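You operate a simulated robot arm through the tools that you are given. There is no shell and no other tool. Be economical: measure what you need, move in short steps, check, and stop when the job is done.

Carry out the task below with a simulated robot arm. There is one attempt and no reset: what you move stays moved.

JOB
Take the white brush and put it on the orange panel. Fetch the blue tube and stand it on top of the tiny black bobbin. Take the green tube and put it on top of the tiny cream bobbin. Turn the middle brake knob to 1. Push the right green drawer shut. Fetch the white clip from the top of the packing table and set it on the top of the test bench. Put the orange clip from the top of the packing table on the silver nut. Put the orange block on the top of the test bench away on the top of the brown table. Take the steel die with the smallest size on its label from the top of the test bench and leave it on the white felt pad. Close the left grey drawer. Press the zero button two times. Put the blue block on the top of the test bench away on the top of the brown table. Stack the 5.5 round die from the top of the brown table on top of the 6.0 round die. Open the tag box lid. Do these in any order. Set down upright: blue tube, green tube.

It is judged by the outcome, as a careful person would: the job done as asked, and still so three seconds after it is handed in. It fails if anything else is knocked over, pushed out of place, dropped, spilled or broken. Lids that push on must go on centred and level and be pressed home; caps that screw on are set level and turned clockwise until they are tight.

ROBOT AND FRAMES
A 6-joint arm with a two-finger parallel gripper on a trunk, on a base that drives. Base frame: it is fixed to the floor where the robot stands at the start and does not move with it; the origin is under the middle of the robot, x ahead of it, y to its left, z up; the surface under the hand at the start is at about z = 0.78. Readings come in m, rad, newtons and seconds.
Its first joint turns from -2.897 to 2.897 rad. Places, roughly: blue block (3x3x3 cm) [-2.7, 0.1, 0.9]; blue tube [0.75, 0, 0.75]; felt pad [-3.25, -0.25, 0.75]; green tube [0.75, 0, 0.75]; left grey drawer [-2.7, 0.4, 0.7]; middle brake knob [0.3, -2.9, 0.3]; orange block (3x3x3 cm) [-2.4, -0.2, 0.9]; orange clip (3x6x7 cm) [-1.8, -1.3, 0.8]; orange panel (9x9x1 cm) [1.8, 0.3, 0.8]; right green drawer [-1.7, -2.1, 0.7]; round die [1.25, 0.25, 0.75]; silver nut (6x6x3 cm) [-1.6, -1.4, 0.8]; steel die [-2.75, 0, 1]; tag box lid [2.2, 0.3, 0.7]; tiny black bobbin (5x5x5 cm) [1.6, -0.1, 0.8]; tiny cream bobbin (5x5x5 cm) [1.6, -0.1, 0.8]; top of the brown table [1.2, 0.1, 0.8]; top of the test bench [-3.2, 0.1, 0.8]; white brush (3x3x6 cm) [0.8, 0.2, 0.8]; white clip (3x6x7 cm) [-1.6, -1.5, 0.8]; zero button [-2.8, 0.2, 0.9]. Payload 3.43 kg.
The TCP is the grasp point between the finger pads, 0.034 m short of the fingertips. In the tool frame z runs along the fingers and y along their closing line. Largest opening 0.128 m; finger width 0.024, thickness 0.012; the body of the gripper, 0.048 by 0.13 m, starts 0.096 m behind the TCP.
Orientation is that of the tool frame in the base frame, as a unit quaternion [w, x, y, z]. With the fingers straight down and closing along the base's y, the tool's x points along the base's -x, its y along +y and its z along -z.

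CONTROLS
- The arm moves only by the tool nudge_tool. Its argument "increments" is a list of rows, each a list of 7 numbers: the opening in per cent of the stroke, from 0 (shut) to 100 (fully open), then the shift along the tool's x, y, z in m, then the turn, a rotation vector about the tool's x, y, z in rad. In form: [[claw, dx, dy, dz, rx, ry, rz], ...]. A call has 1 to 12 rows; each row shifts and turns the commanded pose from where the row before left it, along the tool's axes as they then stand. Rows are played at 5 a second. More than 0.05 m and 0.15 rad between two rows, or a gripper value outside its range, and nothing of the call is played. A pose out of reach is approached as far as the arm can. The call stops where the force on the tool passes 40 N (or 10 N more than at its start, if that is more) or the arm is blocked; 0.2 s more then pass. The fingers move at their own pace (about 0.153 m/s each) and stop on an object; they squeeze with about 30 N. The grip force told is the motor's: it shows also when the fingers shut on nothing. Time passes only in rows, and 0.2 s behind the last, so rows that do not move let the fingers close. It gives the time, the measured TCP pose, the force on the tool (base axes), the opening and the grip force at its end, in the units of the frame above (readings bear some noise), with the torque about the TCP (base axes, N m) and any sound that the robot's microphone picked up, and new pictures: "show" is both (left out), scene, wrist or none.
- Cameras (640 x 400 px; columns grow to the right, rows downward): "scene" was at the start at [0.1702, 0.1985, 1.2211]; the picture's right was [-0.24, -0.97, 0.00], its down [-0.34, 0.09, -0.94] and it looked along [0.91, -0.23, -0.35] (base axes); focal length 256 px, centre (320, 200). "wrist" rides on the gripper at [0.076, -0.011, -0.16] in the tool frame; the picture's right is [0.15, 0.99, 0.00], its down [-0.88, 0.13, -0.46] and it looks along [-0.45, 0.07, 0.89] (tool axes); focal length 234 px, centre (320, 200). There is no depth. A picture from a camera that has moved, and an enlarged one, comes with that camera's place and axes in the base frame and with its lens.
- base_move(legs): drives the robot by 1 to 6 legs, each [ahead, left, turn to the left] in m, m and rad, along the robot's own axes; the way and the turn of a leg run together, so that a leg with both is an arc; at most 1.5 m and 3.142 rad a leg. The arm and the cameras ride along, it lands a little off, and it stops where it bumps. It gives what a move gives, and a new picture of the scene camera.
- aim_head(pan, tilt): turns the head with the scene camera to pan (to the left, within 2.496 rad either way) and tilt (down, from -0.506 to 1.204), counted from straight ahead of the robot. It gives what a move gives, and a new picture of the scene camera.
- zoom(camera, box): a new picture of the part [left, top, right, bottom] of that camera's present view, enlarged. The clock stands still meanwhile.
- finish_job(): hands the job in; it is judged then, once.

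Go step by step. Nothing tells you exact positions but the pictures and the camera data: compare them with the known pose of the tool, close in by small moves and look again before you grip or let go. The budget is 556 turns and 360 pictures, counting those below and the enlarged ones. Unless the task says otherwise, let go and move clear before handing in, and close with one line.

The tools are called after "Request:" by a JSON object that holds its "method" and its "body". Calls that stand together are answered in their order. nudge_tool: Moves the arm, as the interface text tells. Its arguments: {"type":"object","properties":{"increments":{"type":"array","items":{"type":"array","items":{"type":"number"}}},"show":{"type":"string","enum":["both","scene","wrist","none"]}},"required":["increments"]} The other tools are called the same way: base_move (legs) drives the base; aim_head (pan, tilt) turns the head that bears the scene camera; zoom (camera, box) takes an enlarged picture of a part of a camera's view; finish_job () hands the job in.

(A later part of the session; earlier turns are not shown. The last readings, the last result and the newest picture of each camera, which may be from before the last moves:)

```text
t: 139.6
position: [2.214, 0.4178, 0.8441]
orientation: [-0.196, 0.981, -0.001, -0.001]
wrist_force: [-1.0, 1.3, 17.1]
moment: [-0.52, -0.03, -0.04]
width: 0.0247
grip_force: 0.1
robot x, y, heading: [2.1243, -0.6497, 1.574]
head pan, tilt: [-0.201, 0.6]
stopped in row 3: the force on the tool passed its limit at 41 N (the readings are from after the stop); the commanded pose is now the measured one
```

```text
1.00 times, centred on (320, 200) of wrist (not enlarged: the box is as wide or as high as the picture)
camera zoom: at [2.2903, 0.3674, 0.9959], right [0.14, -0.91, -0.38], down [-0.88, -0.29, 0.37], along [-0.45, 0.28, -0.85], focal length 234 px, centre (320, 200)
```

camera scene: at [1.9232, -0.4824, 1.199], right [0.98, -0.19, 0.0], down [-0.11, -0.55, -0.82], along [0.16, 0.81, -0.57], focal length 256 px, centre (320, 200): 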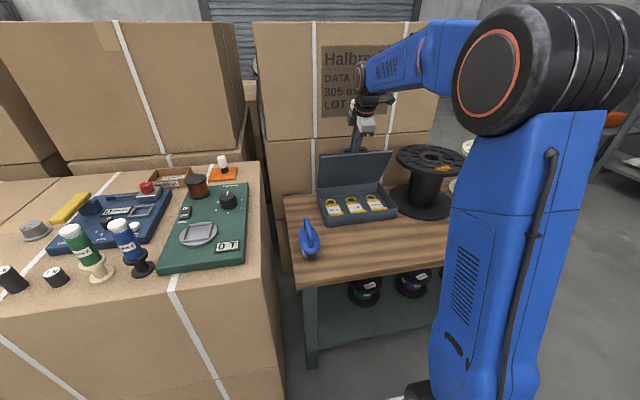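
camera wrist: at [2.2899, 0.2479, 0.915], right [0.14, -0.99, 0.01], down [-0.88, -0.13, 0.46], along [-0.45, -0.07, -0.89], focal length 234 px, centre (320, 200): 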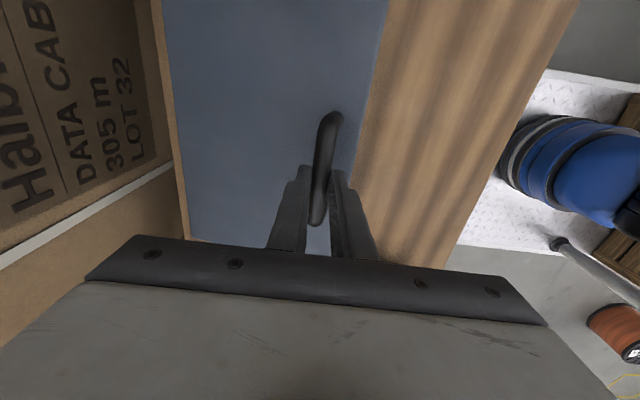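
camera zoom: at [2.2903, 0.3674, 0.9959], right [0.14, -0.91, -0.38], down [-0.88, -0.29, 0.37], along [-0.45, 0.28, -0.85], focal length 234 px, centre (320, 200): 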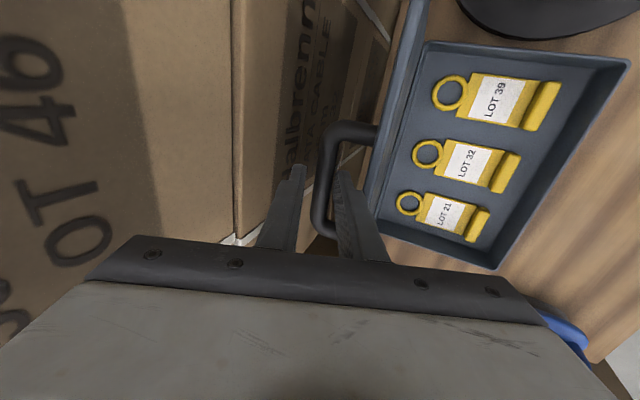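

The lid seems to stay. I'll slip the fingers straight up off the handle.

Request:
{"method": "nudge_tool", "body": {"increments": [[22, 0, 0.0028, -0.0012, 0, 0, 0], [22, 0, -0.0039, -0.0092, 0, 0, 0], [22, 0, -0.0039, -0.0092, 0, 0, 0], [22, 0, 0, 0, 0, 0, 0]], "show": "none"}}

Request:
{"method": "zoom", "body": {"camera": "scene", "box": [310, 100, 430, 230]}}

Request:
{"method": "zoom", "body": {"camera": "wrist", "box": [200, 50, 520, 250]}}

```text
t: 140.6
position: [2.2142, 0.4133, 0.8619]
orientation: [-0.195, 0.981, -0.002, -0.001]
wrist_force: [0.3, -0.1, 0.2]
moment: [0.04, 0.0, 0.03]
width: 0.0281
grip_force: 0.0
robot x, y, heading: [2.1292, -0.6518, 1.577]
head pan, tilt: [-0.201, 0.6]
```

```text
3.08 times, centred on (370, 165) of scene
camera zoom: at [1.9234, -0.4828, 1.199], right [0.98, -0.19, 0.0], down [-0.11, -0.55, -0.82], along [0.16, 0.81, -0.57], focal length 789 px, centre (166, 308)
```

zoom: 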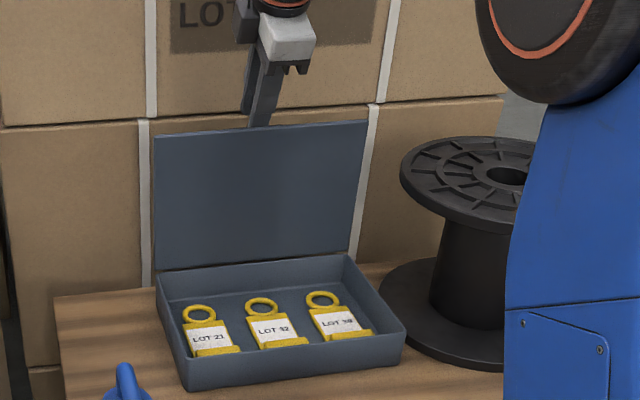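

```text
2.00 times, centred on (360, 150) of wrist
camera zoom: at [2.2901, 0.3656, 1.013], right [0.14, -0.91, -0.38], down [-0.88, -0.29, 0.37], along [-0.45, 0.28, -0.85], focal length 468 px, centre (240, 300)
```

zoom: 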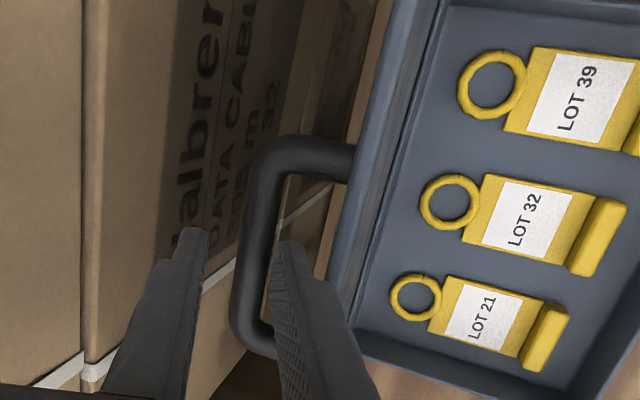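

The lid stays open with no contact. Continue up.

Request:
{"method": "nudge_tool", "body": {"increments": [[22, 0, -0.0078, -0.0184, 0, 0, 0], [22, 0, -0.0078, -0.0184, 0, 0, 0], [22, 0, -0.0078, -0.0184, 0, 0, 0], [22, 0, 0, 0, 0, 0, 0]], "show": "none"}}

Request:
{"method": "zoom", "body": {"camera": "scene", "box": [310, 100, 430, 230]}}

```text
t: 141.6
position: [2.214, 0.4141, 0.9211]
orientation: [-0.194, 0.981, -0.001, -0.001]
wrist_force: [-0.7, -0.2, -0.4]
moment: [0.01, 0.0, 0.0]
width: 0.0282
grip_force: 0.0
robot x, y, heading: [2.1284, -0.6504, 1.571]
head pan, tilt: [-0.201, 0.6]
```

```text
3.08 times, centred on (370, 165) of scene
camera zoom: at [1.9234, -0.4828, 1.199], right [0.98, -0.19, 0.0], down [-0.11, -0.55, -0.82], along [0.16, 0.81, -0.57], focal length 789 px, centre (166, 308)
```

zoom: 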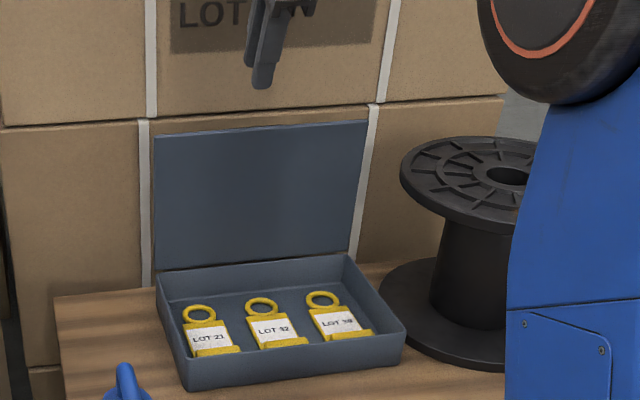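

Lid open and standing. Retract the hand, straighten it, and then head for the brake knob.

Request:
{"method": "nudge_tool", "body": {"increments": [[22, 0, 0.0329, -0.0248, 0, 0, 0], [22, 0, 0.0329, -0.0248, 0, 0, 0], [22, 0, 0.0329, -0.0248, 0, 0, 0], [22, 0, 0.0329, -0.0248, 0, 0, 0], [22, 0, 0.0329, -0.0248, 0, 0, 0], [22, 0, 0.0329, -0.0248, 0, 0, 0], [22, 0, 0, 0, -0.1, 0, 0], [22, 0, 0, 0, -0.1, 0, 0], [22, 0, 0, 0, -0.1, 0, 0], [22, 0, 0, 0, -0.1, 0, 0], [22, 0, 0, 0, 0, 0, 0]], "show": "scene"}}

Request:
{"method": "base_move", "body": {"legs": [[-0.4, 0, 0], [0, 1.5, 0], [-0.5, 0, 0], [0, 0, 3.14]]}}

Request:
{"method": "aim_head", "body": {"pan": -0.1, "tilt": 0.5}}

```text
t: 144.0
position: [2.2139, 0.1757, 0.9834]
orientation: [0.006, 1.0, -0.001, -0.001]
wrist_force: [0.8, 0.2, 0.0]
moment: [0.0, -0.01, 0.03]
width: 0.028
grip_force: 0.0
robot x, y, heading: [2.1287, -0.6499, 1.573]
head pan, tilt: [-0.201, 0.6]
camera scene: at [1.9234, -0.483, 1.1991], right [0.98, -0.19, 0.0], down [-0.11, -0.55, -0.83], along [0.16, 0.81, -0.56], focal length 256 px, centre (320, 200)
```

scene: 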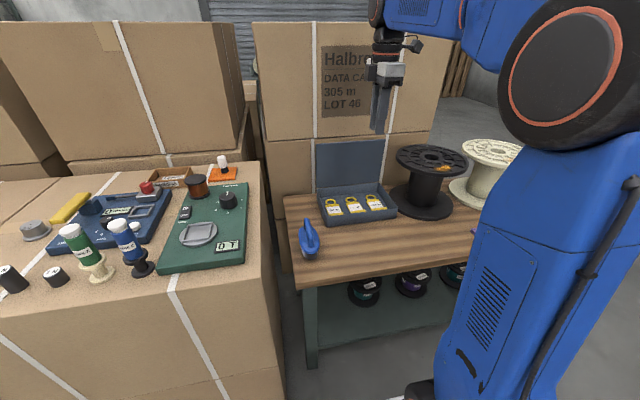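

```text
t: 145.7
position: [2.184, 0.0112, 0.982]
orientation: [0.006, 1.0, 0.013, -0.001]
wrist_force: [0.4, 0.1, 0.2]
moment: [-0.03, -0.02, -0.03]
width: 0.0281
grip_force: 0.0
robot x, y, heading: [2.114, -0.8148, 1.603]
head pan, tilt: [-0.201, 0.6]
stopped in leg 1: the robot was blocked; the commanded pose is now the measured one
camera scene: at [1.9095, -0.6563, 1.199], right [0.99, -0.17, 0.0], down [-0.09, -0.56, -0.82], along [0.14, 0.81, -0.57], focal length 256 px, centre (320, 200)
```

scene: 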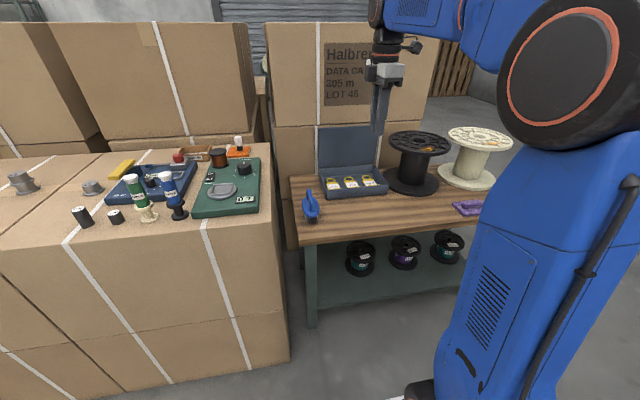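

```text
t: 146.3
position: [2.183, 0.0097, 0.9807]
orientation: [0.007, 1.0, 0.012, -0.001]
wrist_force: [-0.2, 1.3, 0.3]
moment: [-0.01, 0.0, -0.01]
width: 0.0283
grip_force: 0.1
robot x, y, heading: [2.1119, -0.8146, 1.6]
head pan, tilt: [-0.099, 0.499]
camera scene: at [1.9008, -0.6527, 1.2081], right [1.0, -0.07, 0.0], down [-0.03, -0.48, -0.88], along [0.06, 0.88, -0.48], focal length 256 px, centre (320, 200)
```

scene: 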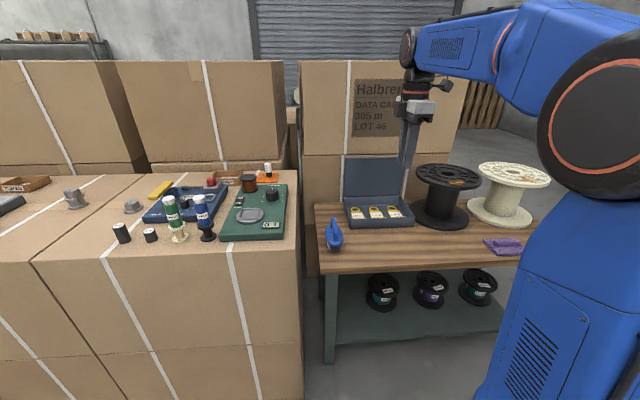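

Something behind (likely the drums) blocked the base. I'll go sideways left instead, away from it.

Request:
{"method": "base_move", "body": {"legs": [[0.03, 0, -0.03], [0, 1.45, 0]]}}

Request:
{"method": "aim_head", "body": {"pan": -2.4, "tilt": 0.5}}

Request:
{"method": "aim_head", "body": {"pan": 2.4, "tilt": 0.5}}

```text
t: 154.0
position: [0.7678, 0.0471, 0.981]
orientation: [0.007, 1.0, -0.01, 0.0]
wrist_force: [-0.1, -0.8, -0.3]
moment: [0.03, 0.0, -0.01]
width: 0.028
grip_force: 0.1
robot x, y, heading: [0.6617, -0.7803, 1.558]
head pan, tilt: [-0.099, 0.499]
camera scene: at [0.4542, -0.6037, 1.2081], right [0.99, -0.11, 0.0], down [-0.05, -0.48, -0.88], along [0.1, 0.87, -0.48], focal length 256 px, centre (320, 200)
```

scene: 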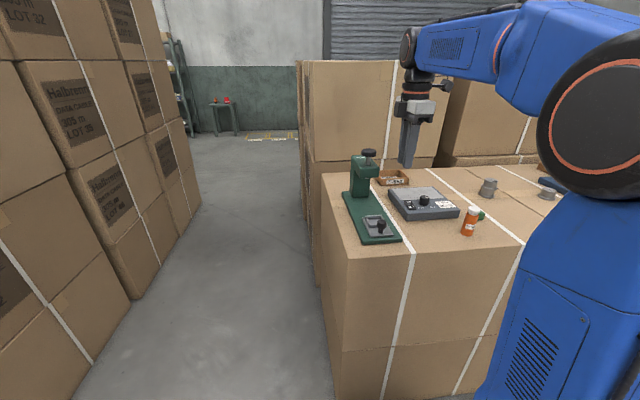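

```text
t: 156.1
position: [0.7657, 0.046, 0.9816]
orientation: [0.006, 1.0, -0.011, -0.002]
wrist_force: [-0.1, -0.1, -0.2]
moment: [-0.01, 0.03, -0.01]
width: 0.028
grip_force: 0.0
robot x, y, heading: [0.6652, -0.7763, 1.556]
head pan, tilt: [-2.4, 0.499]
camera scene: at [0.5046, -0.762, 1.2082], right [-0.75, -0.67, 0.0], down [-0.32, 0.36, -0.88], along [0.58, -0.66, -0.48], focal length 256 px, centre (320, 200)
```

scene: 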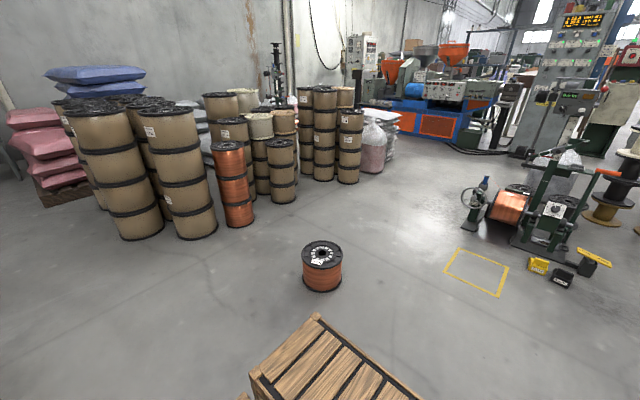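

```text
t: 159.9
position: [0.7671, 0.0452, 0.981]
orientation: [0.006, 1.0, -0.009, 0.0]
wrist_force: [0.5, -0.2, 0.4]
moment: [0.0, 0.03, 0.0]
width: 0.0285
grip_force: 0.0
robot x, y, heading: [0.66, -0.7789, 1.56]
head pan, tilt: [2.4, 0.499]
camera scene: at [0.3816, -0.7604, 1.2082], right [-0.73, 0.69, 0.0], down [0.33, 0.35, -0.88], along [-0.6, -0.64, -0.48], focal length 256 px, centre (320, 200)
```

scene: 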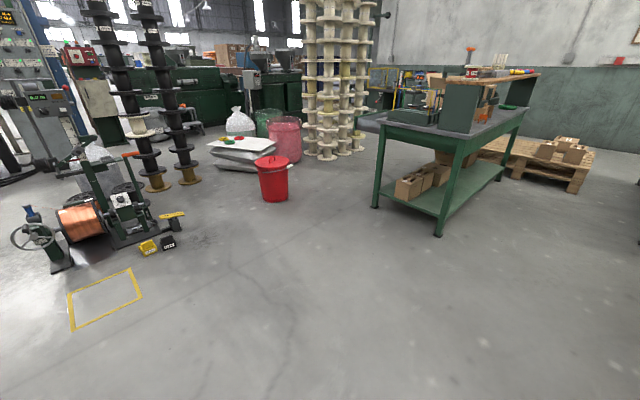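

The drums still stand. The winder with the brake knob is at the left of this view; I'll enlarge it.

Request:
{"method": "zoom", "body": {"camera": "scene", "box": [0, 120, 200, 280]}}

Request:
{"method": "zoom", "body": {"camera": "scene", "box": [340, 30, 580, 240]}}

```text
2.50 times, centred on (100, 200) of scene
camera zoom: at [0.3816, -0.7604, 1.2082], right [-0.73, 0.69, 0.0], down [0.33, 0.35, -0.88], along [-0.6, -0.64, -0.48], focal length 641 px, centre (870, 200)
```

zoom: 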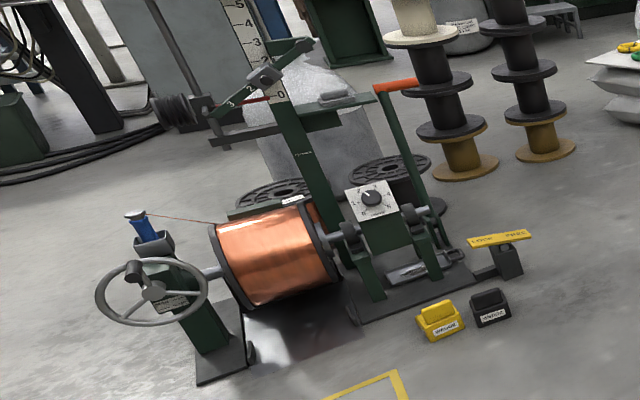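

```text
1.90 times, centred on (460, 135) of scene
camera zoom: at [0.3816, -0.7604, 1.2082], right [-0.73, 0.69, 0.0], down [0.33, 0.35, -0.88], along [-0.6, -0.64, -0.48], focal length 488 px, centre (53, 324)
```

zoom: 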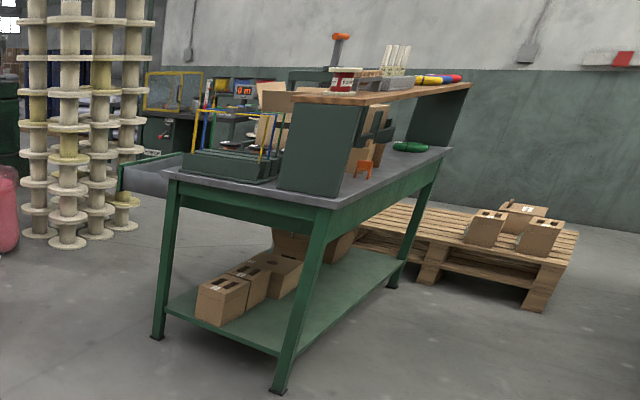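

The dial with knob is at about (0.32, -2.95). I'll back away, move left clear of the spool on the floor, and turn to face it.

Request:
{"method": "base_move", "body": {"legs": [[-0.5, 0, 0], [0, 0.45, 0], [0, 0, 1.57], [0, 0, 1.57]]}}

Request:
{"method": "aim_head", "body": {"pan": 0, "tilt": 0.5}}

```text
t: 172.8
position: [0.0915, -2.088, 0.9808]
orientation: [0.001, 0.016, 1.0, 0.007]
wrist_force: [0.6, 1.2, 0.4]
moment: [-0.02, 0.02, 0.0]
width: 0.0279
grip_force: 0.1
robot x, y, heading: [0.207, -1.2676, -1.596]
head pan, tilt: [2.4, 0.499]
camera scene: at [0.4877, -1.2851, 1.2082], right [0.72, -0.69, 0.0], down [-0.33, -0.34, -0.88], along [0.61, 0.63, -0.48], focal length 256 px, centre (320, 200)
```

scene: 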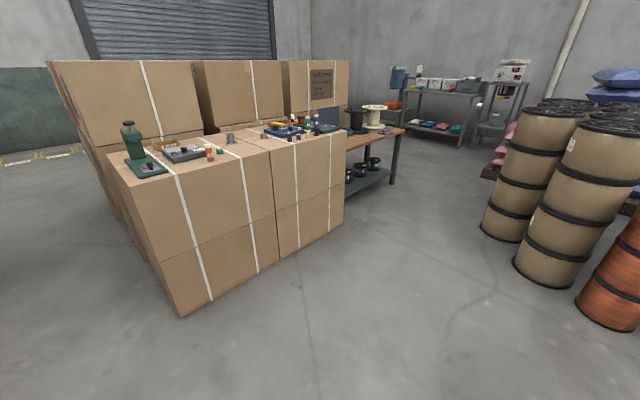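

```text
t: 175.0
position: [0.092, -2.0886, 0.9819]
orientation: [0.0, 0.017, 1.0, 0.006]
wrist_force: [-0.2, -0.6, -0.3]
moment: [-0.01, -0.03, 0.02]
width: 0.0282
grip_force: 0.0
robot x, y, heading: [0.2075, -1.2663, -1.592]
head pan, tilt: [0.0, 0.499]
camera scene: at [0.4221, -1.4415, 1.2081], right [-1.0, 0.03, 0.0], down [0.01, 0.48, -0.88], along [-0.02, -0.88, -0.48], focal length 256 px, centre (320, 200)
```

scene: 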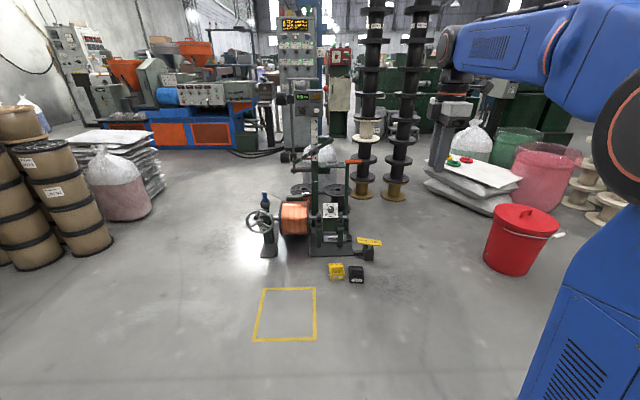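

Request:
{"method": "zoom", "body": {"camera": "scene", "box": [240, 150, 400, 290]}}

Request:
{"method": "zoom", "body": {"camera": "scene", "box": [310, 195, 350, 225]}}

```text
2.86 times, centred on (320, 220) of scene
camera zoom: at [0.4221, -1.4415, 1.2081], right [-1.0, 0.03, 0.0], down [0.01, 0.48, -0.88], along [-0.02, -0.88, -0.48], focal length 733 px, centre (320, 143)
```

zoom: 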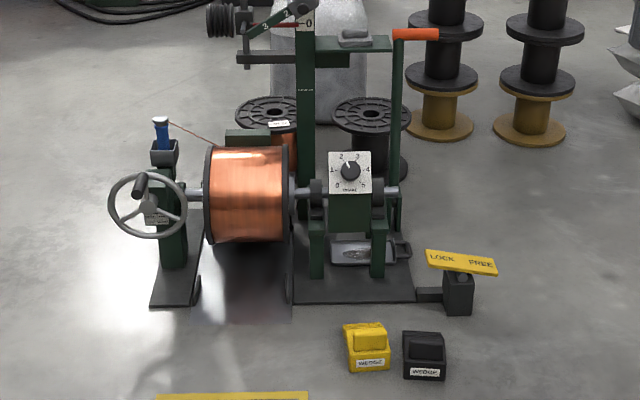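

```text
13.33 times, centred on (330, 210) of scene
camera zoom: at [0.4221, -1.4415, 1.2081], right [-1.0, 0.03, 0.0], down [0.01, 0.48, -0.88], along [-0.02, -0.88, -0.48], focal length 3419 px, centre (187, 67)
```

zoom: 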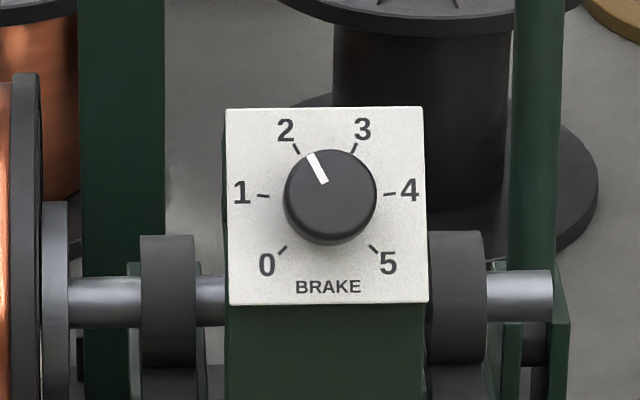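

The knob points at 2 and sits near (0.32, -2.90, 0.33), its plate tilted up about 45°. I'll drive closer, squared up.

Request:
{"method": "base_move", "body": {"legs": [[0, 0.11, 0.02], [0.55, 0, 0]]}}

Request:
{"method": "aim_head", "body": {"pan": -0.15, "tilt": 0.8}}

```text
t: 178.9
position: [0.2128, -2.6434, 0.9803]
orientation: [0.001, 0.008, 1.0, 0.007]
wrist_force: [0.4, 0.7, 0.4]
moment: [0.0, 0.0, 0.0]
width: 0.0281
grip_force: 0.0
robot x, y, heading: [0.3109, -1.818, -1.583]
head pan, tilt: [0.0, 0.499]
camera scene: at [0.5312, -1.9906, 1.2081], right [-1.0, 0.01, 0.0], down [0.0, 0.48, -0.88], along [-0.01, -0.88, -0.48], focal length 256 px, centre (320, 200)
```

scene: 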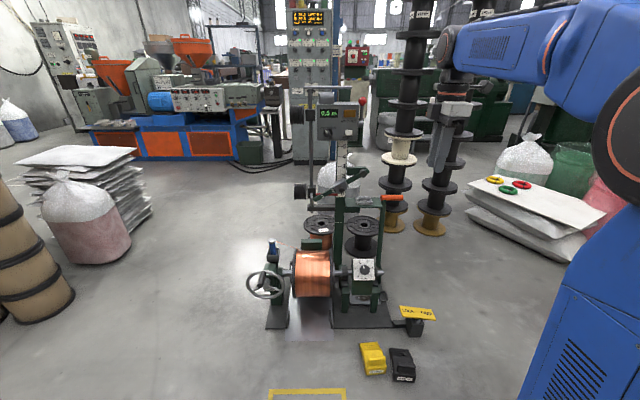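

```text
t: 179.7
position: [0.213, -2.6427, 0.9801]
orientation: [0.001, 0.007, 1.0, 0.006]
wrist_force: [-0.2, 0.5, -0.5]
moment: [-0.01, 0.0, 0.0]
width: 0.0284
grip_force: 0.1
robot x, y, heading: [0.3138, -1.8199, -1.576]
head pan, tilt: [-0.15, 0.799]
camera scene: at [0.5193, -1.9793, 1.1822], right [-0.99, 0.16, 0.0], down [0.11, 0.71, -0.7], along [-0.11, -0.69, -0.72], focal length 256 px, centre (320, 200)
```

scene: 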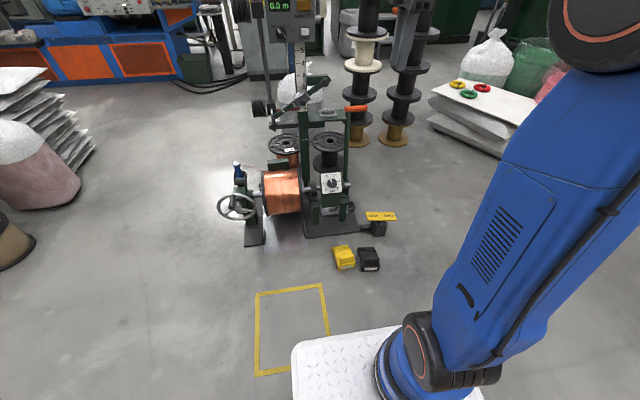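

Tilt the hand 45° to match the dial's normal and bring it to a stand-off in front of it.

Request:
{"method": "nudge_tool", "body": {"increments": [[50, 0, 0, 0, 0.131, 0, 0], [50, 0, 0, 0, 0.131, 0, 0], [50, 0, 0, 0, 0.131, 0, 0], [50, 0, 0, 0, 0.131, 0, 0], [50, 0, 0, 0, 0.131, 0, 0], [50, 0, 0, 0, 0.13, 0, 0], [50, 0, 0, 0, 0, 0, 0]], "show": "none"}}

Request:
{"method": "nudge_tool", "body": {"increments": [[50, -0.0117, 0.0259, 0.0338, 0, 0, 0], [50, -0.0117, 0.0259, 0.0338, 0, 0, 0], [50, -0.0117, 0.0259, 0.0338, 0, 0, 0], [50, -0.0117, 0.0259, 0.0338, 0, 0, 0], [50, -0.0117, 0.0259, 0.0338, 0, 0, 0], [50, -0.0117, 0.0259, 0.0338, 0, 0, 0], [50, -0.0117, 0.0259, 0.0338, 0, 0, 0], [50, -0.0117, 0.0259, 0.0338, 0, 0, 0], [50, -0.0117, 0.0259, 0.0338, 0, 0, 0], [50, 0, 0, 0, 0, 0, 0]], "show": "both"}}

```text
t: 181.3
position: [0.214, -2.6443, 0.9808]
orientation: [-0.002, 0.008, 0.926, -0.377]
wrist_force: [-0.3, -0.1, 0.5]
moment: [0.01, 0.01, 0.01]
width: 0.0639
grip_force: 0.1
robot x, y, heading: [0.3163, -1.82, -1.579]
head pan, tilt: [-0.15, 0.799]
```

```text
t: 183.5
position: [0.3188, -2.6898, 0.6009]
orientation: [-0.001, 0.009, 0.926, -0.376]
wrist_force: [-0.1, 0.1, 0.7]
moment: [0.0, 0.02, 0.0]
width: 0.064
grip_force: 0.0
robot x, y, heading: [0.3133, -1.82, -1.579]
head pan, tilt: [-0.15, 0.799]
camera scene: at [0.5193, -1.9792, 1.1822], right [-0.99, 0.16, 0.0], down [0.11, 0.71, -0.7], along [-0.11, -0.69, -0.72], focal length 256 px, centre (320, 200)
camera wrist: at [0.2443, -2.583, 0.7226], right [-0.13, 0.71, -0.69], down [0.89, 0.4, 0.24], along [0.44, -0.58, -0.68], focal length 234 px, centre (320, 200)
```

scene: 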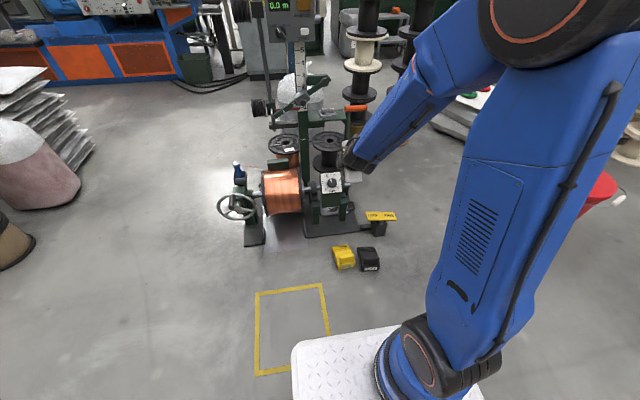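
wrist: 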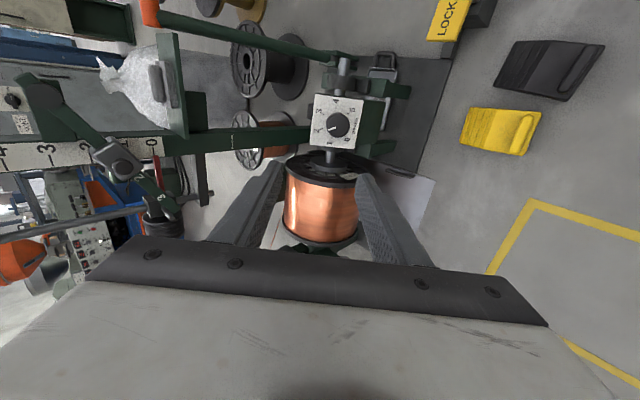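

Request:
{"method": "zoom", "body": {"camera": "wrist", "box": [290, 80, 390, 160]}}

Request:
{"method": "zoom", "body": {"camera": "scene", "box": [290, 130, 390, 210]}}

```text
5.00 times, centred on (340, 120) of wrist
camera zoom: at [0.2443, -2.583, 0.7226], right [-0.13, 0.71, -0.69], down [0.89, 0.4, 0.24], along [0.44, -0.58, -0.68], focal length 1171 px, centre (220, 600)
```

zoom: 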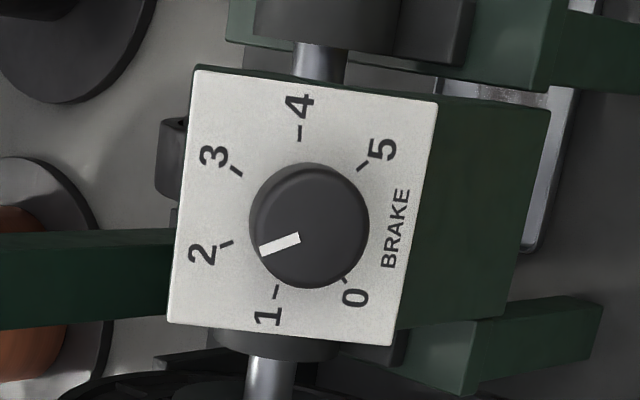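

```text
5.00 times, centred on (340, 170) of scene
camera zoom: at [0.5193, -1.9792, 1.1822], right [-0.99, 0.16, 0.0], down [0.11, 0.71, -0.7], along [-0.11, -0.69, -0.72], focal length 1282 px, centre (220, 350)
```

zoom: 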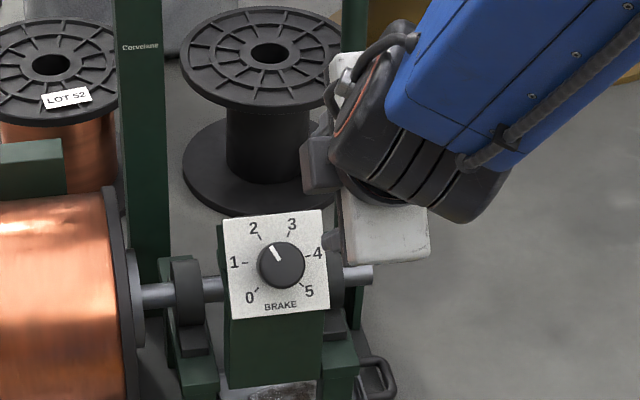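

Triangulated: plate centre (0.313, -2.9125, 0.321), normal elevated 38°. I'll trim the tilt and move to a stand-off straight in front of the knob.

Request:
{"method": "nudge_tool", "body": {"increments": [[55, 0, 0, 0, 0.136, 0, 0], [55, 0.001, 0.0139, 0.038, 0, 0, 0], [55, 0.001, 0.0139, 0.038, 0, 0, 0], [55, 0.001, 0.0139, 0.038, 0, 0, 0], [55, 0.001, 0.0139, 0.038, 0, 0, 0], [55, 0.001, 0.0139, 0.038, 0, 0, 0], [55, 0.001, 0.0139, 0.038, 0, 0, 0], [55, 0, 0, 0, 0, 0, 0]], "show": "both"}}

```text
t: 185.3
position: [0.3388, -2.8199, 0.4026]
orientation: [-0.01, 0.011, 0.899, -0.438]
wrist_force: [-0.8, 0.0, 0.2]
moment: [0.03, 0.01, 0.04]
width: 0.0701
grip_force: 0.1
out of reach, approached as far as the arm can: row 5, 6, 7
robot x, y, heading: [0.3132, -1.8177, -1.576]
head pan, tilt: [-0.15, 0.799]
camera scene: at [0.5193, -1.9792, 1.1822], right [-0.99, 0.16, 0.0], down [0.11, 0.71, -0.7], along [-0.11, -0.69, -0.72], focal length 256 px, centre (320, 200)
camera wrist: at [0.2667, -2.6967, 0.51], right [-0.14, 0.61, -0.78], down [0.89, 0.42, 0.17], along [0.43, -0.67, -0.6], focal length 234 px, centre (320, 200)
```

scene: 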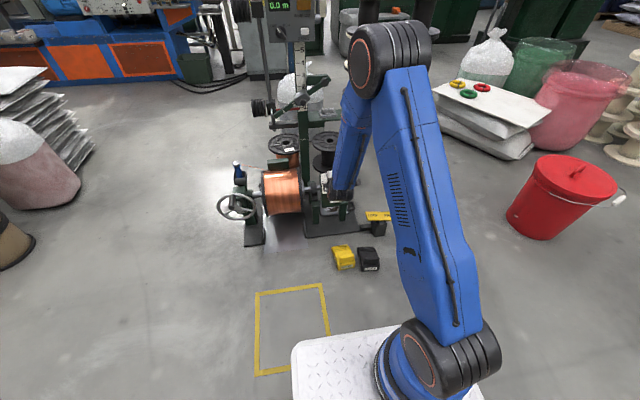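
wrist: 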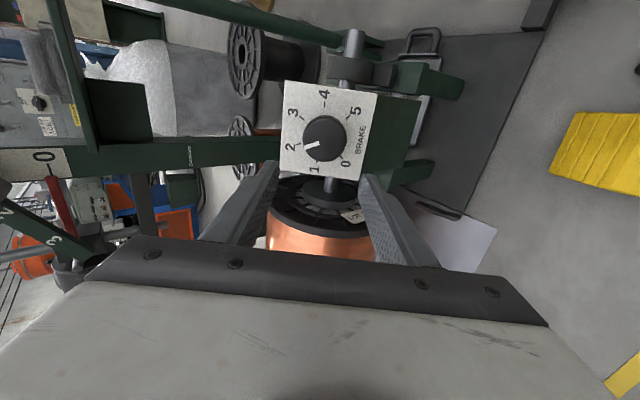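

Just out of reach. I'll pull the hand back and drive 0.22 m closer (clear of the wedges).

Request:
{"method": "nudge_tool", "body": {"increments": [[55, 0.004, 0.007, -0.0436, 0, 0, 0], [55, 0.004, 0.007, -0.0436, 0, 0, 0], [55, 0.004, 0.007, -0.0436, 0, 0, 0], [55, 0.004, 0.007, -0.0436, 0, 0, 0], [55, 0.004, 0.007, -0.0436, 0, 0, 0], [55, 0.004, 0.007, -0.0436, 0, 0, 0], [55, 0.004, 0.007, -0.0436, 0, 0, 0]], "show": "none"}}

Request:
{"method": "base_move", "body": {"legs": [[0.22, 0, 0.006]]}}

Request:
{"method": "zoom", "body": {"camera": "wrist", "box": [240, 40, 480, 230]}}

```text
t: 186.9
position: [0.3403, -2.646, 0.5775]
orientation: [-0.003, 0.008, 0.899, -0.438]
wrist_force: [0.2, -0.2, -0.2]
moment: [0.01, 0.01, 0.02]
width: 0.0705
grip_force: 0.0
out of reach, approached as far as the arm can: row 4, 5, 6, 7
robot x, y, heading: [0.3161, -1.8229, -1.578]
head pan, tilt: [-0.15, 0.799]
```

```text
t: 188.6
position: [0.343, -2.8672, 0.5777]
orientation: [-0.001, 0.005, 0.899, -0.438]
wrist_force: [0.1, 0.0, 0.6]
moment: [-0.04, -0.02, 0.03]
width: 0.0705
grip_force: 0.1
robot x, y, heading: [0.3112, -2.0337, -1.569]
head pan, tilt: [-0.15, 0.799]
camera scene: at [0.519, -2.1983, 1.1822], right [-0.99, 0.15, 0.0], down [0.11, 0.71, -0.7], along [-0.11, -0.69, -0.72], focal length 256 px, centre (320, 200)
```

scene: 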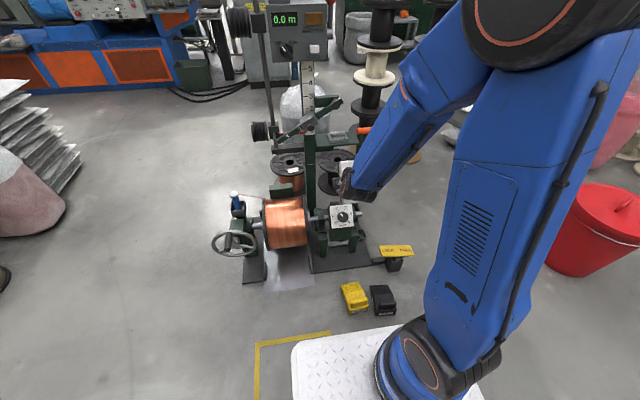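

```text
2.11 times, centred on (360, 135) of wrist
camera zoom: at [0.2684, -2.7455, 0.6857], right [-0.14, 0.61, -0.78], down [0.88, 0.43, 0.18], along [0.45, -0.66, -0.6], focal length 493 px, centre (236, 337)
```

zoom: 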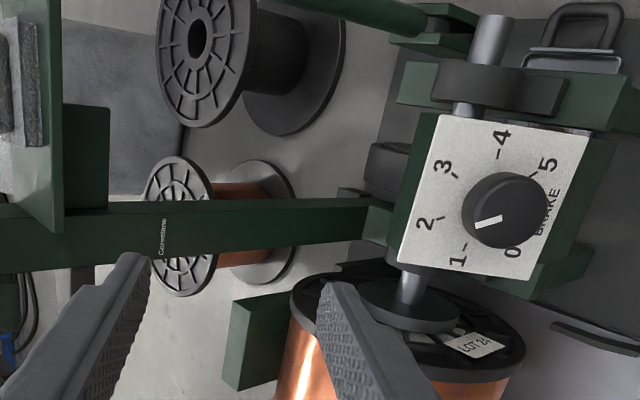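

Request:
{"method": "nudge_tool", "body": {"increments": [[55, 0.006, 0.0349, 0.0148, 0, 0, 0], [55, 0.006, 0.0349, 0.0148, 0, 0, 0], [55, 0.006, 0.0349, 0.0148, 0, 0, 0], [55, 0.006, 0.0349, 0.0148, 0, 0, 0], [55, 0.006, 0.0349, 0.0148, 0, 0, 0], [55, 0, 0, 0, 0, 0, 0]], "show": "wrist"}}

Request:
{"method": "zoom", "body": {"camera": "scene", "box": [290, 160, 410, 250]}}

```text
t: 189.8
position: [0.3383, -2.8877, 0.4159]
orientation: [-0.006, 0.005, 0.899, -0.438]
wrist_force: [4.9, 20.0, 36.2]
moment: [1.07, 0.17, -0.13]
width: 0.0614
grip_force: 0.1
out of reach, approached as far as the arm can: row 1, 2, 3, 4, 5
robot x, y, heading: [0.3107, -2.0426, -1.566]
head pan, tilt: [-0.15, 0.799]
stopped in row 6: the force on the tool passed its limit at 93 N (the readings are from after the stop); the commanded pose is now the measured one
camera wrist: at [0.2655, -2.7648, 0.5236], right [-0.14, 0.61, -0.78], down [0.89, 0.43, 0.17], along [0.44, -0.67, -0.6], focal length 234 px, centre (320, 200)
```

wrist: 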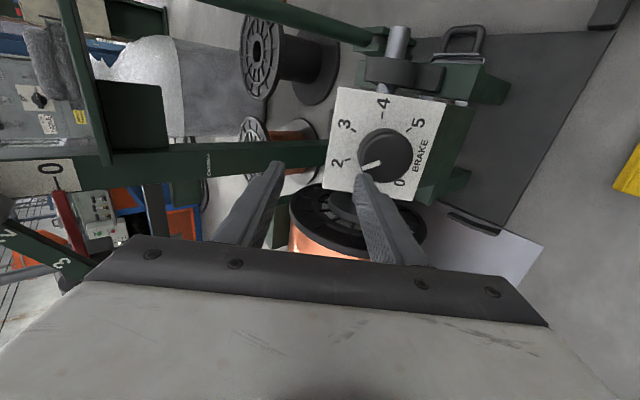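

```text
4.44 times, centred on (350, 205) of scene
camera zoom: at [0.5192, -2.1966, 1.1824], right [-0.99, 0.15, 0.0], down [0.11, 0.71, -0.7], along [-0.11, -0.69, -0.72], focal length 1140 px, centre (187, 178)
```

zoom: 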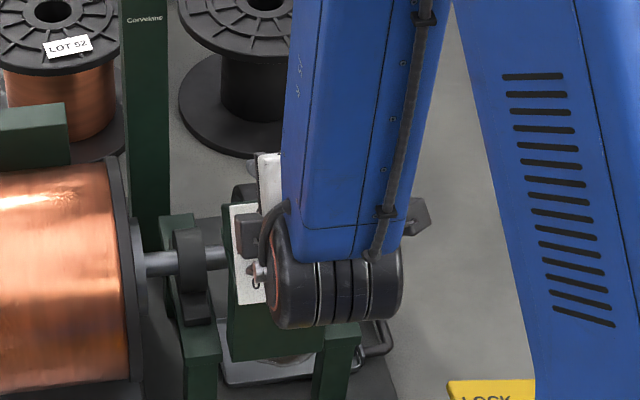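

The arm hit a joint limit in this wrist roll and the finger touched the plate; the knob is unchanged. I'll back off and roll the hand 90° to the more natural pose.

Request:
{"method": "nudge_tool", "body": {"increments": [[55, 0, 0, -0.04, 0, 0, 0], [55, 0, 0, -0.04, 0, 0, 0], [55, 0, 0, -0.04, 0, 0, 0], [55, 0, 0, 0, 0, 0, 0]], "show": "none"}}

Request:
{"method": "nudge_tool", "body": {"increments": [[55, 0, 0, 0, 0, 0, 0.1428], [55, 0, 0, 0, 0, 0, 0.1428], [55, 0, 0, 0, 0, 0, 0.1428], [55, 0, 0, 0, 0, 0, 0.1428], [55, 0, 0, 0, 0, 0, 0.1428], [55, 0, 0, 0, 0, 0, 0.1428], [55, 0, 0, 0, 0, 0, 0.1428], [55, 0, 0, 0, 0, 0, 0.1428], [55, 0, 0, 0, 0, 0, 0.1428], [55, 0, 0, 0, 0, 0, 0.1428], [55, 0, 0, 0, 0, 0, 0.1428], [55, 0, 0, 0, 0, 0, 0]], "show": "both"}}

```text
t: 190.8
position: [0.37, -2.8787, 0.4925]
orientation: [-0.006, 0.006, 0.9, -0.436]
wrist_force: [-0.2, 0.0, -1.5]
moment: [0.01, 0.01, -0.02]
width: 0.0706
grip_force: 0.1
out of reach, approached as far as the arm can: row 1, 2, 3
robot x, y, heading: [0.3117, -2.0397, -1.576]
head pan, tilt: [-0.15, 0.799]
```

```text
t: 193.4
position: [0.3684, -2.8802, 0.4934]
orientation: [0.302, 0.641, 0.632, -0.315]
wrist_force: [-0.4, 0.1, -0.1]
moment: [0.0, 0.03, -0.02]
width: 0.0706
grip_force: 0.0
robot x, y, heading: [0.3102, -2.0393, -1.57]
head pan, tilt: [-0.15, 0.799]
camera scene: at [0.5191, -2.1982, 1.1822], right [-0.99, 0.15, 0.0], down [0.11, 0.71, -0.7], along [-0.11, -0.69, -0.72], focal length 256 px, centre (320, 200)
camera wrist: at [0.3611, -2.7054, 0.5336], right [0.99, 0.07, -0.13], down [0.14, -0.19, 0.97], along [0.05, -0.98, -0.2], focal length 234 px, centre (320, 200)
```

scene: 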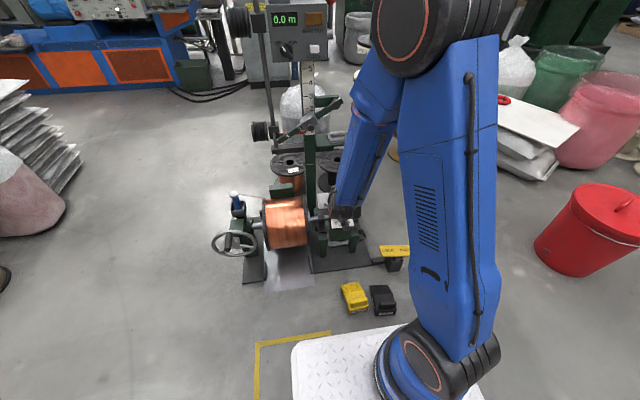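
wrist: 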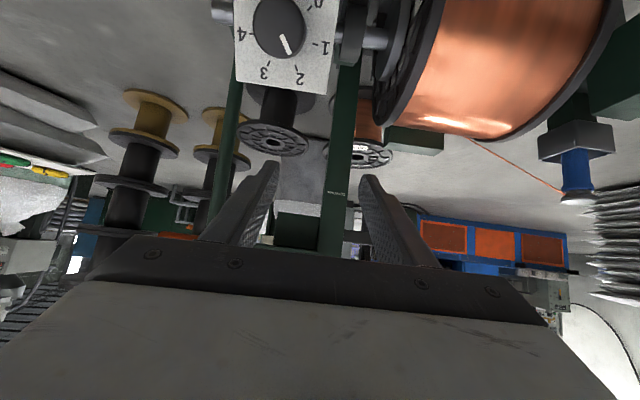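

That pose works. Moving down in front of the dial.

Request:
{"method": "nudge_tool", "body": {"increments": [[55, 0.0289, -0.0139, 0.0033, 0, 0, 0], [55, 0.0289, -0.0139, 0.0033, 0, 0, 0], [55, 0.0289, -0.0139, 0.0033, 0, 0, 0], [55, 0.0289, -0.0139, 0.0033, 0, 0, 0], [55, 0, 0, 0, 0, 0, 0]], "show": "wrist"}}

Request:
{"method": "zoom", "body": {"camera": "scene", "box": [290, 160, 410, 250]}}

```text
t: 194.6
position: [0.3543, -2.8823, 0.4626]
orientation: [0.286, 0.638, 0.637, -0.324]
wrist_force: [-0.1, 0.5, -0.2]
moment: [-0.01, 0.02, -0.01]
width: 0.0704
grip_force: 0.0
out of reach, approached as far as the arm can: row 1, 2, 3, 4
robot x, y, heading: [0.3086, -2.0383, -1.571]
head pan, tilt: [-0.15, 0.799]
camera wrist: at [0.3487, -2.7077, 0.5043], right [0.98, 0.07, -0.16], down [0.17, -0.2, 0.96], along [0.03, -0.98, -0.21], focal length 234 px, centre (320, 200)
```

wrist: 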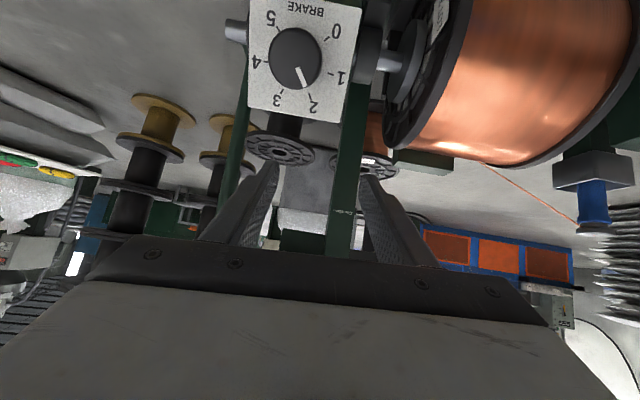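

```text
4.44 times, centred on (350, 205) of scene
camera zoom: at [0.5191, -2.1982, 1.1822], right [-0.99, 0.15, 0.0], down [0.11, 0.71, -0.7], along [-0.11, -0.69, -0.72], focal length 1140 px, centre (187, 178)
```

zoom: 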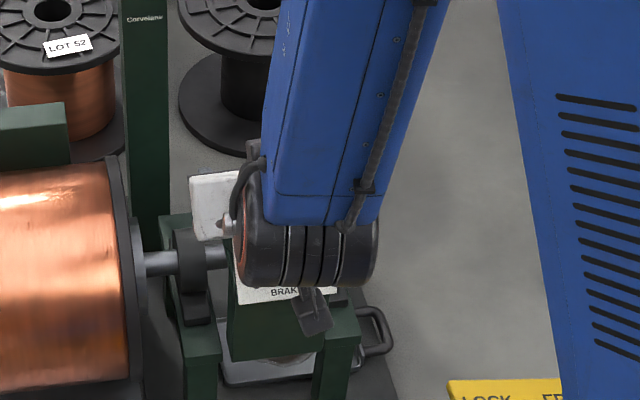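

Too close makes the wrist hit its limit. I'll back the base off by 0.33 m, and approach with the arm more extended.

Request:
{"method": "base_move", "body": {"legs": [[-0.33, 0, 0]]}}

Request:
{"method": "nudge_tool", "body": {"increments": [[55, 0.005, -0.013, 0.035, 0, 0, 0], [55, 0.005, -0.013, 0.035, 0, 0, 0], [55, 0.005, -0.013, 0.035, 0, 0, 0], [55, 0, 0, 0.035, 0, 0, 0], [55, 0, 0, 0, 0, 0, 0]], "show": "wrist"}}

```text
t: 196.8
position: [0.3565, -2.5473, 0.4631]
orientation: [0.286, 0.638, 0.637, -0.324]
wrist_force: [0.1, -0.8, 0.3]
moment: [0.0, 0.04, 0.01]
width: 0.0703
grip_force: 0.1
robot x, y, heading: [0.3146, -1.7058, -1.572]
head pan, tilt: [-0.15, 0.799]
camera scene: at [0.5199, -1.8641, 1.1822], right [-0.99, 0.15, 0.0], down [0.11, 0.71, -0.7], along [-0.11, -0.69, -0.72], focal length 256 px, centre (320, 200)
```

scene: 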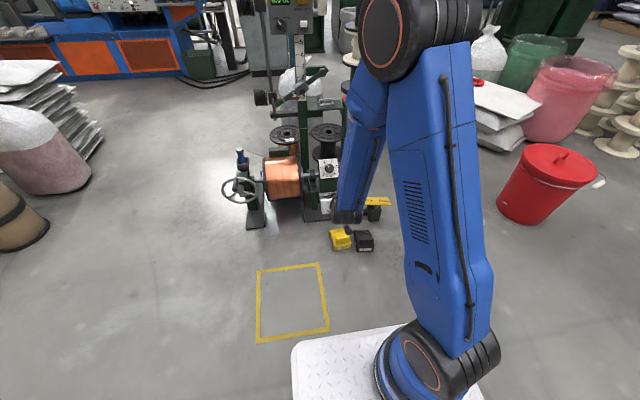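

```text
t: 198.0
position: [0.3102, -2.6629, 0.3858]
orientation: [0.279, 0.636, 0.64, -0.328]
wrist_force: [1.0, 0.4, 0.2]
moment: [-0.01, -0.01, 0.01]
width: 0.0705
grip_force: 0.1
out of reach, approached as far as the arm can: row 1, 2, 3, 4
robot x, y, heading: [0.3128, -1.7065, -1.573]
head pan, tilt: [-0.15, 0.799]
camera wrist: at [0.3081, -2.4891, 0.4289], right [0.98, 0.07, -0.18], down [0.19, -0.21, 0.96], along [0.03, -0.98, -0.21], focal length 234 px, centre (320, 200)
```

wrist: 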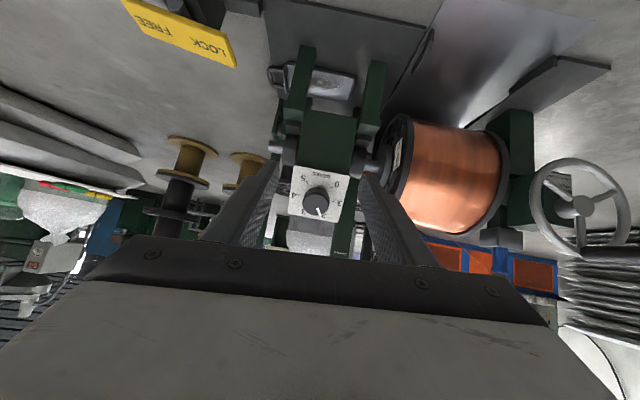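

Request:
{"method": "nudge_tool", "body": {"increments": [[55, 0, 0, 0, -0.06, 0, 0.035], [55, -0.0257, 0.0008, 0.0292, 0, 0, 0], [55, -0.0257, 0.0008, 0.0292, 0, 0, 0], [55, -0.0257, 0.0008, 0.0292, 0, 0, 0], [55, 0, 0, 0, 0, 0, 0]], "show": "wrist"}}

```text
t: 199.2
position: [0.3124, -2.7804, 0.3908]
orientation: [0.28, 0.636, 0.641, -0.327]
wrist_force: [-0.3, -0.1, 0.7]
moment: [0.02, 0.01, -0.04]
width: 0.0706
grip_force: 0.0
out of reach, approached as far as the arm can: row 1
robot x, y, heading: [0.3134, -1.7041, -1.57]
head pan, tilt: [-0.15, 0.799]
camera wrist: at [0.3084, -2.6062, 0.4336], right [0.98, 0.07, -0.18], down [0.19, -0.21, 0.96], along [0.03, -0.98, -0.21], focal length 234 px, centre (320, 200)
```

wrist: 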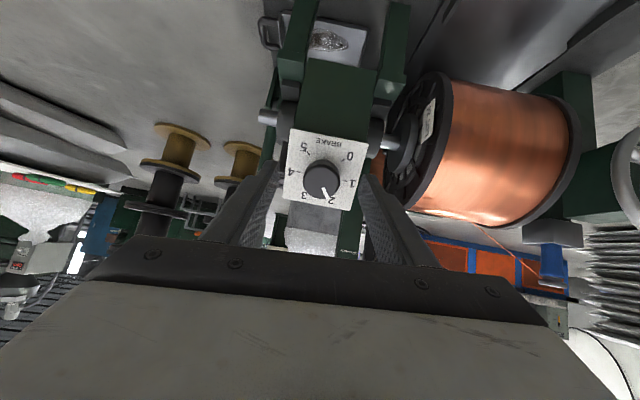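

Position works now. Apply the small orientation trim again here.

Request:
{"method": "nudge_tool", "body": {"increments": [[55, 0, 0, 0, -0.06, 0, 0.035], [55, -0.006, 0, 0.02, 0, 0, 0], [55, 0, 0, 0, 0, 0, 0]], "show": "wrist"}}

Request:
{"method": "zoom", "body": {"camera": "wrist", "box": [240, 100, 420, 230]}}

Request:
{"method": "zoom", "body": {"camera": "scene", "box": [280, 130, 400, 220]}}

```text
t: 200.0
position: [0.3419, -2.7978, 0.3859]
orientation: [0.299, 0.643, 0.634, -0.307]
wrist_force: [-0.1, -0.5, 0.3]
moment: [-0.02, -0.03, 0.01]
width: 0.0703
grip_force: 0.0
out of reach, approached as far as the arm can: row 1, 2
robot x, y, heading: [0.31, -1.7082, -1.571]
head pan, tilt: [-0.15, 0.799]
camera wrist: at [0.3347, -2.6242, 0.4289], right [0.99, 0.08, -0.12], down [0.13, -0.21, 0.97], along [0.05, -0.98, -0.21], focal length 234 px, centre (320, 200)
```

wrist: 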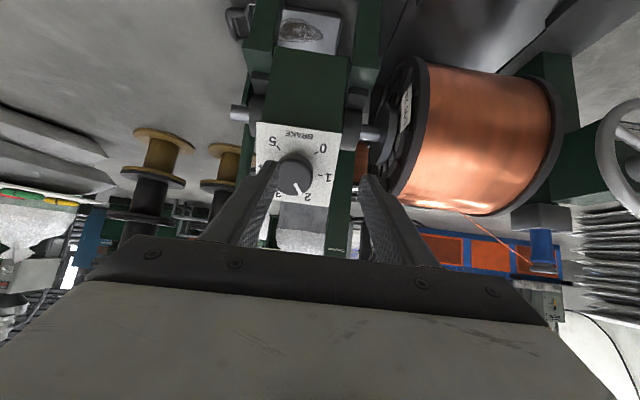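

```text
3.08 times, centred on (330, 165) of wrist
camera zoom: at [0.3347, -2.6242, 0.4289], right [0.99, 0.08, -0.12], down [0.13, -0.21, 0.97], along [0.05, -0.98, -0.21], focal length 720 px, centre (289, 308)
```

zoom: 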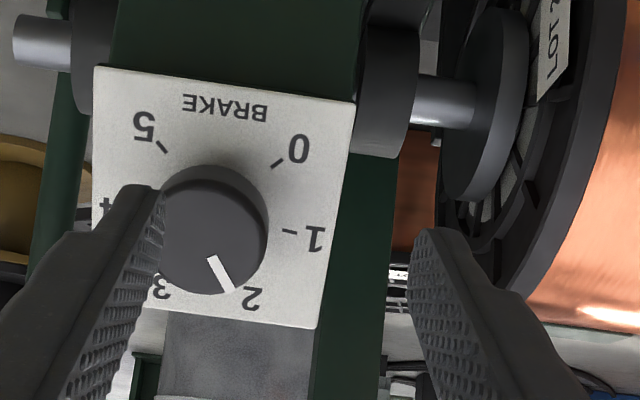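

```text
4.44 times, centred on (340, 175) of scene
camera zoom: at [0.5199, -1.8641, 1.1822], right [-0.99, 0.15, 0.0], down [0.11, 0.71, -0.7], along [-0.11, -0.69, -0.72], focal length 1140 px, centre (231, 311)
```

zoom: 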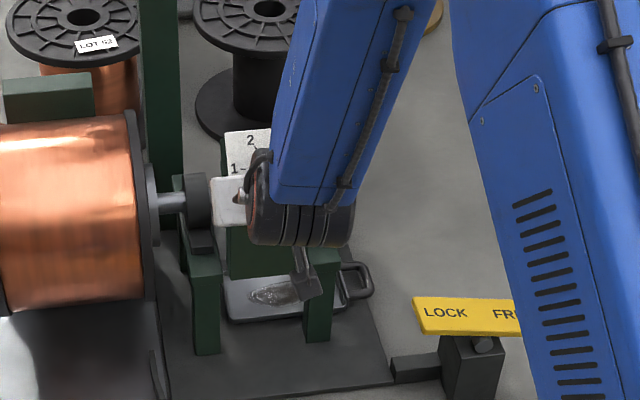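

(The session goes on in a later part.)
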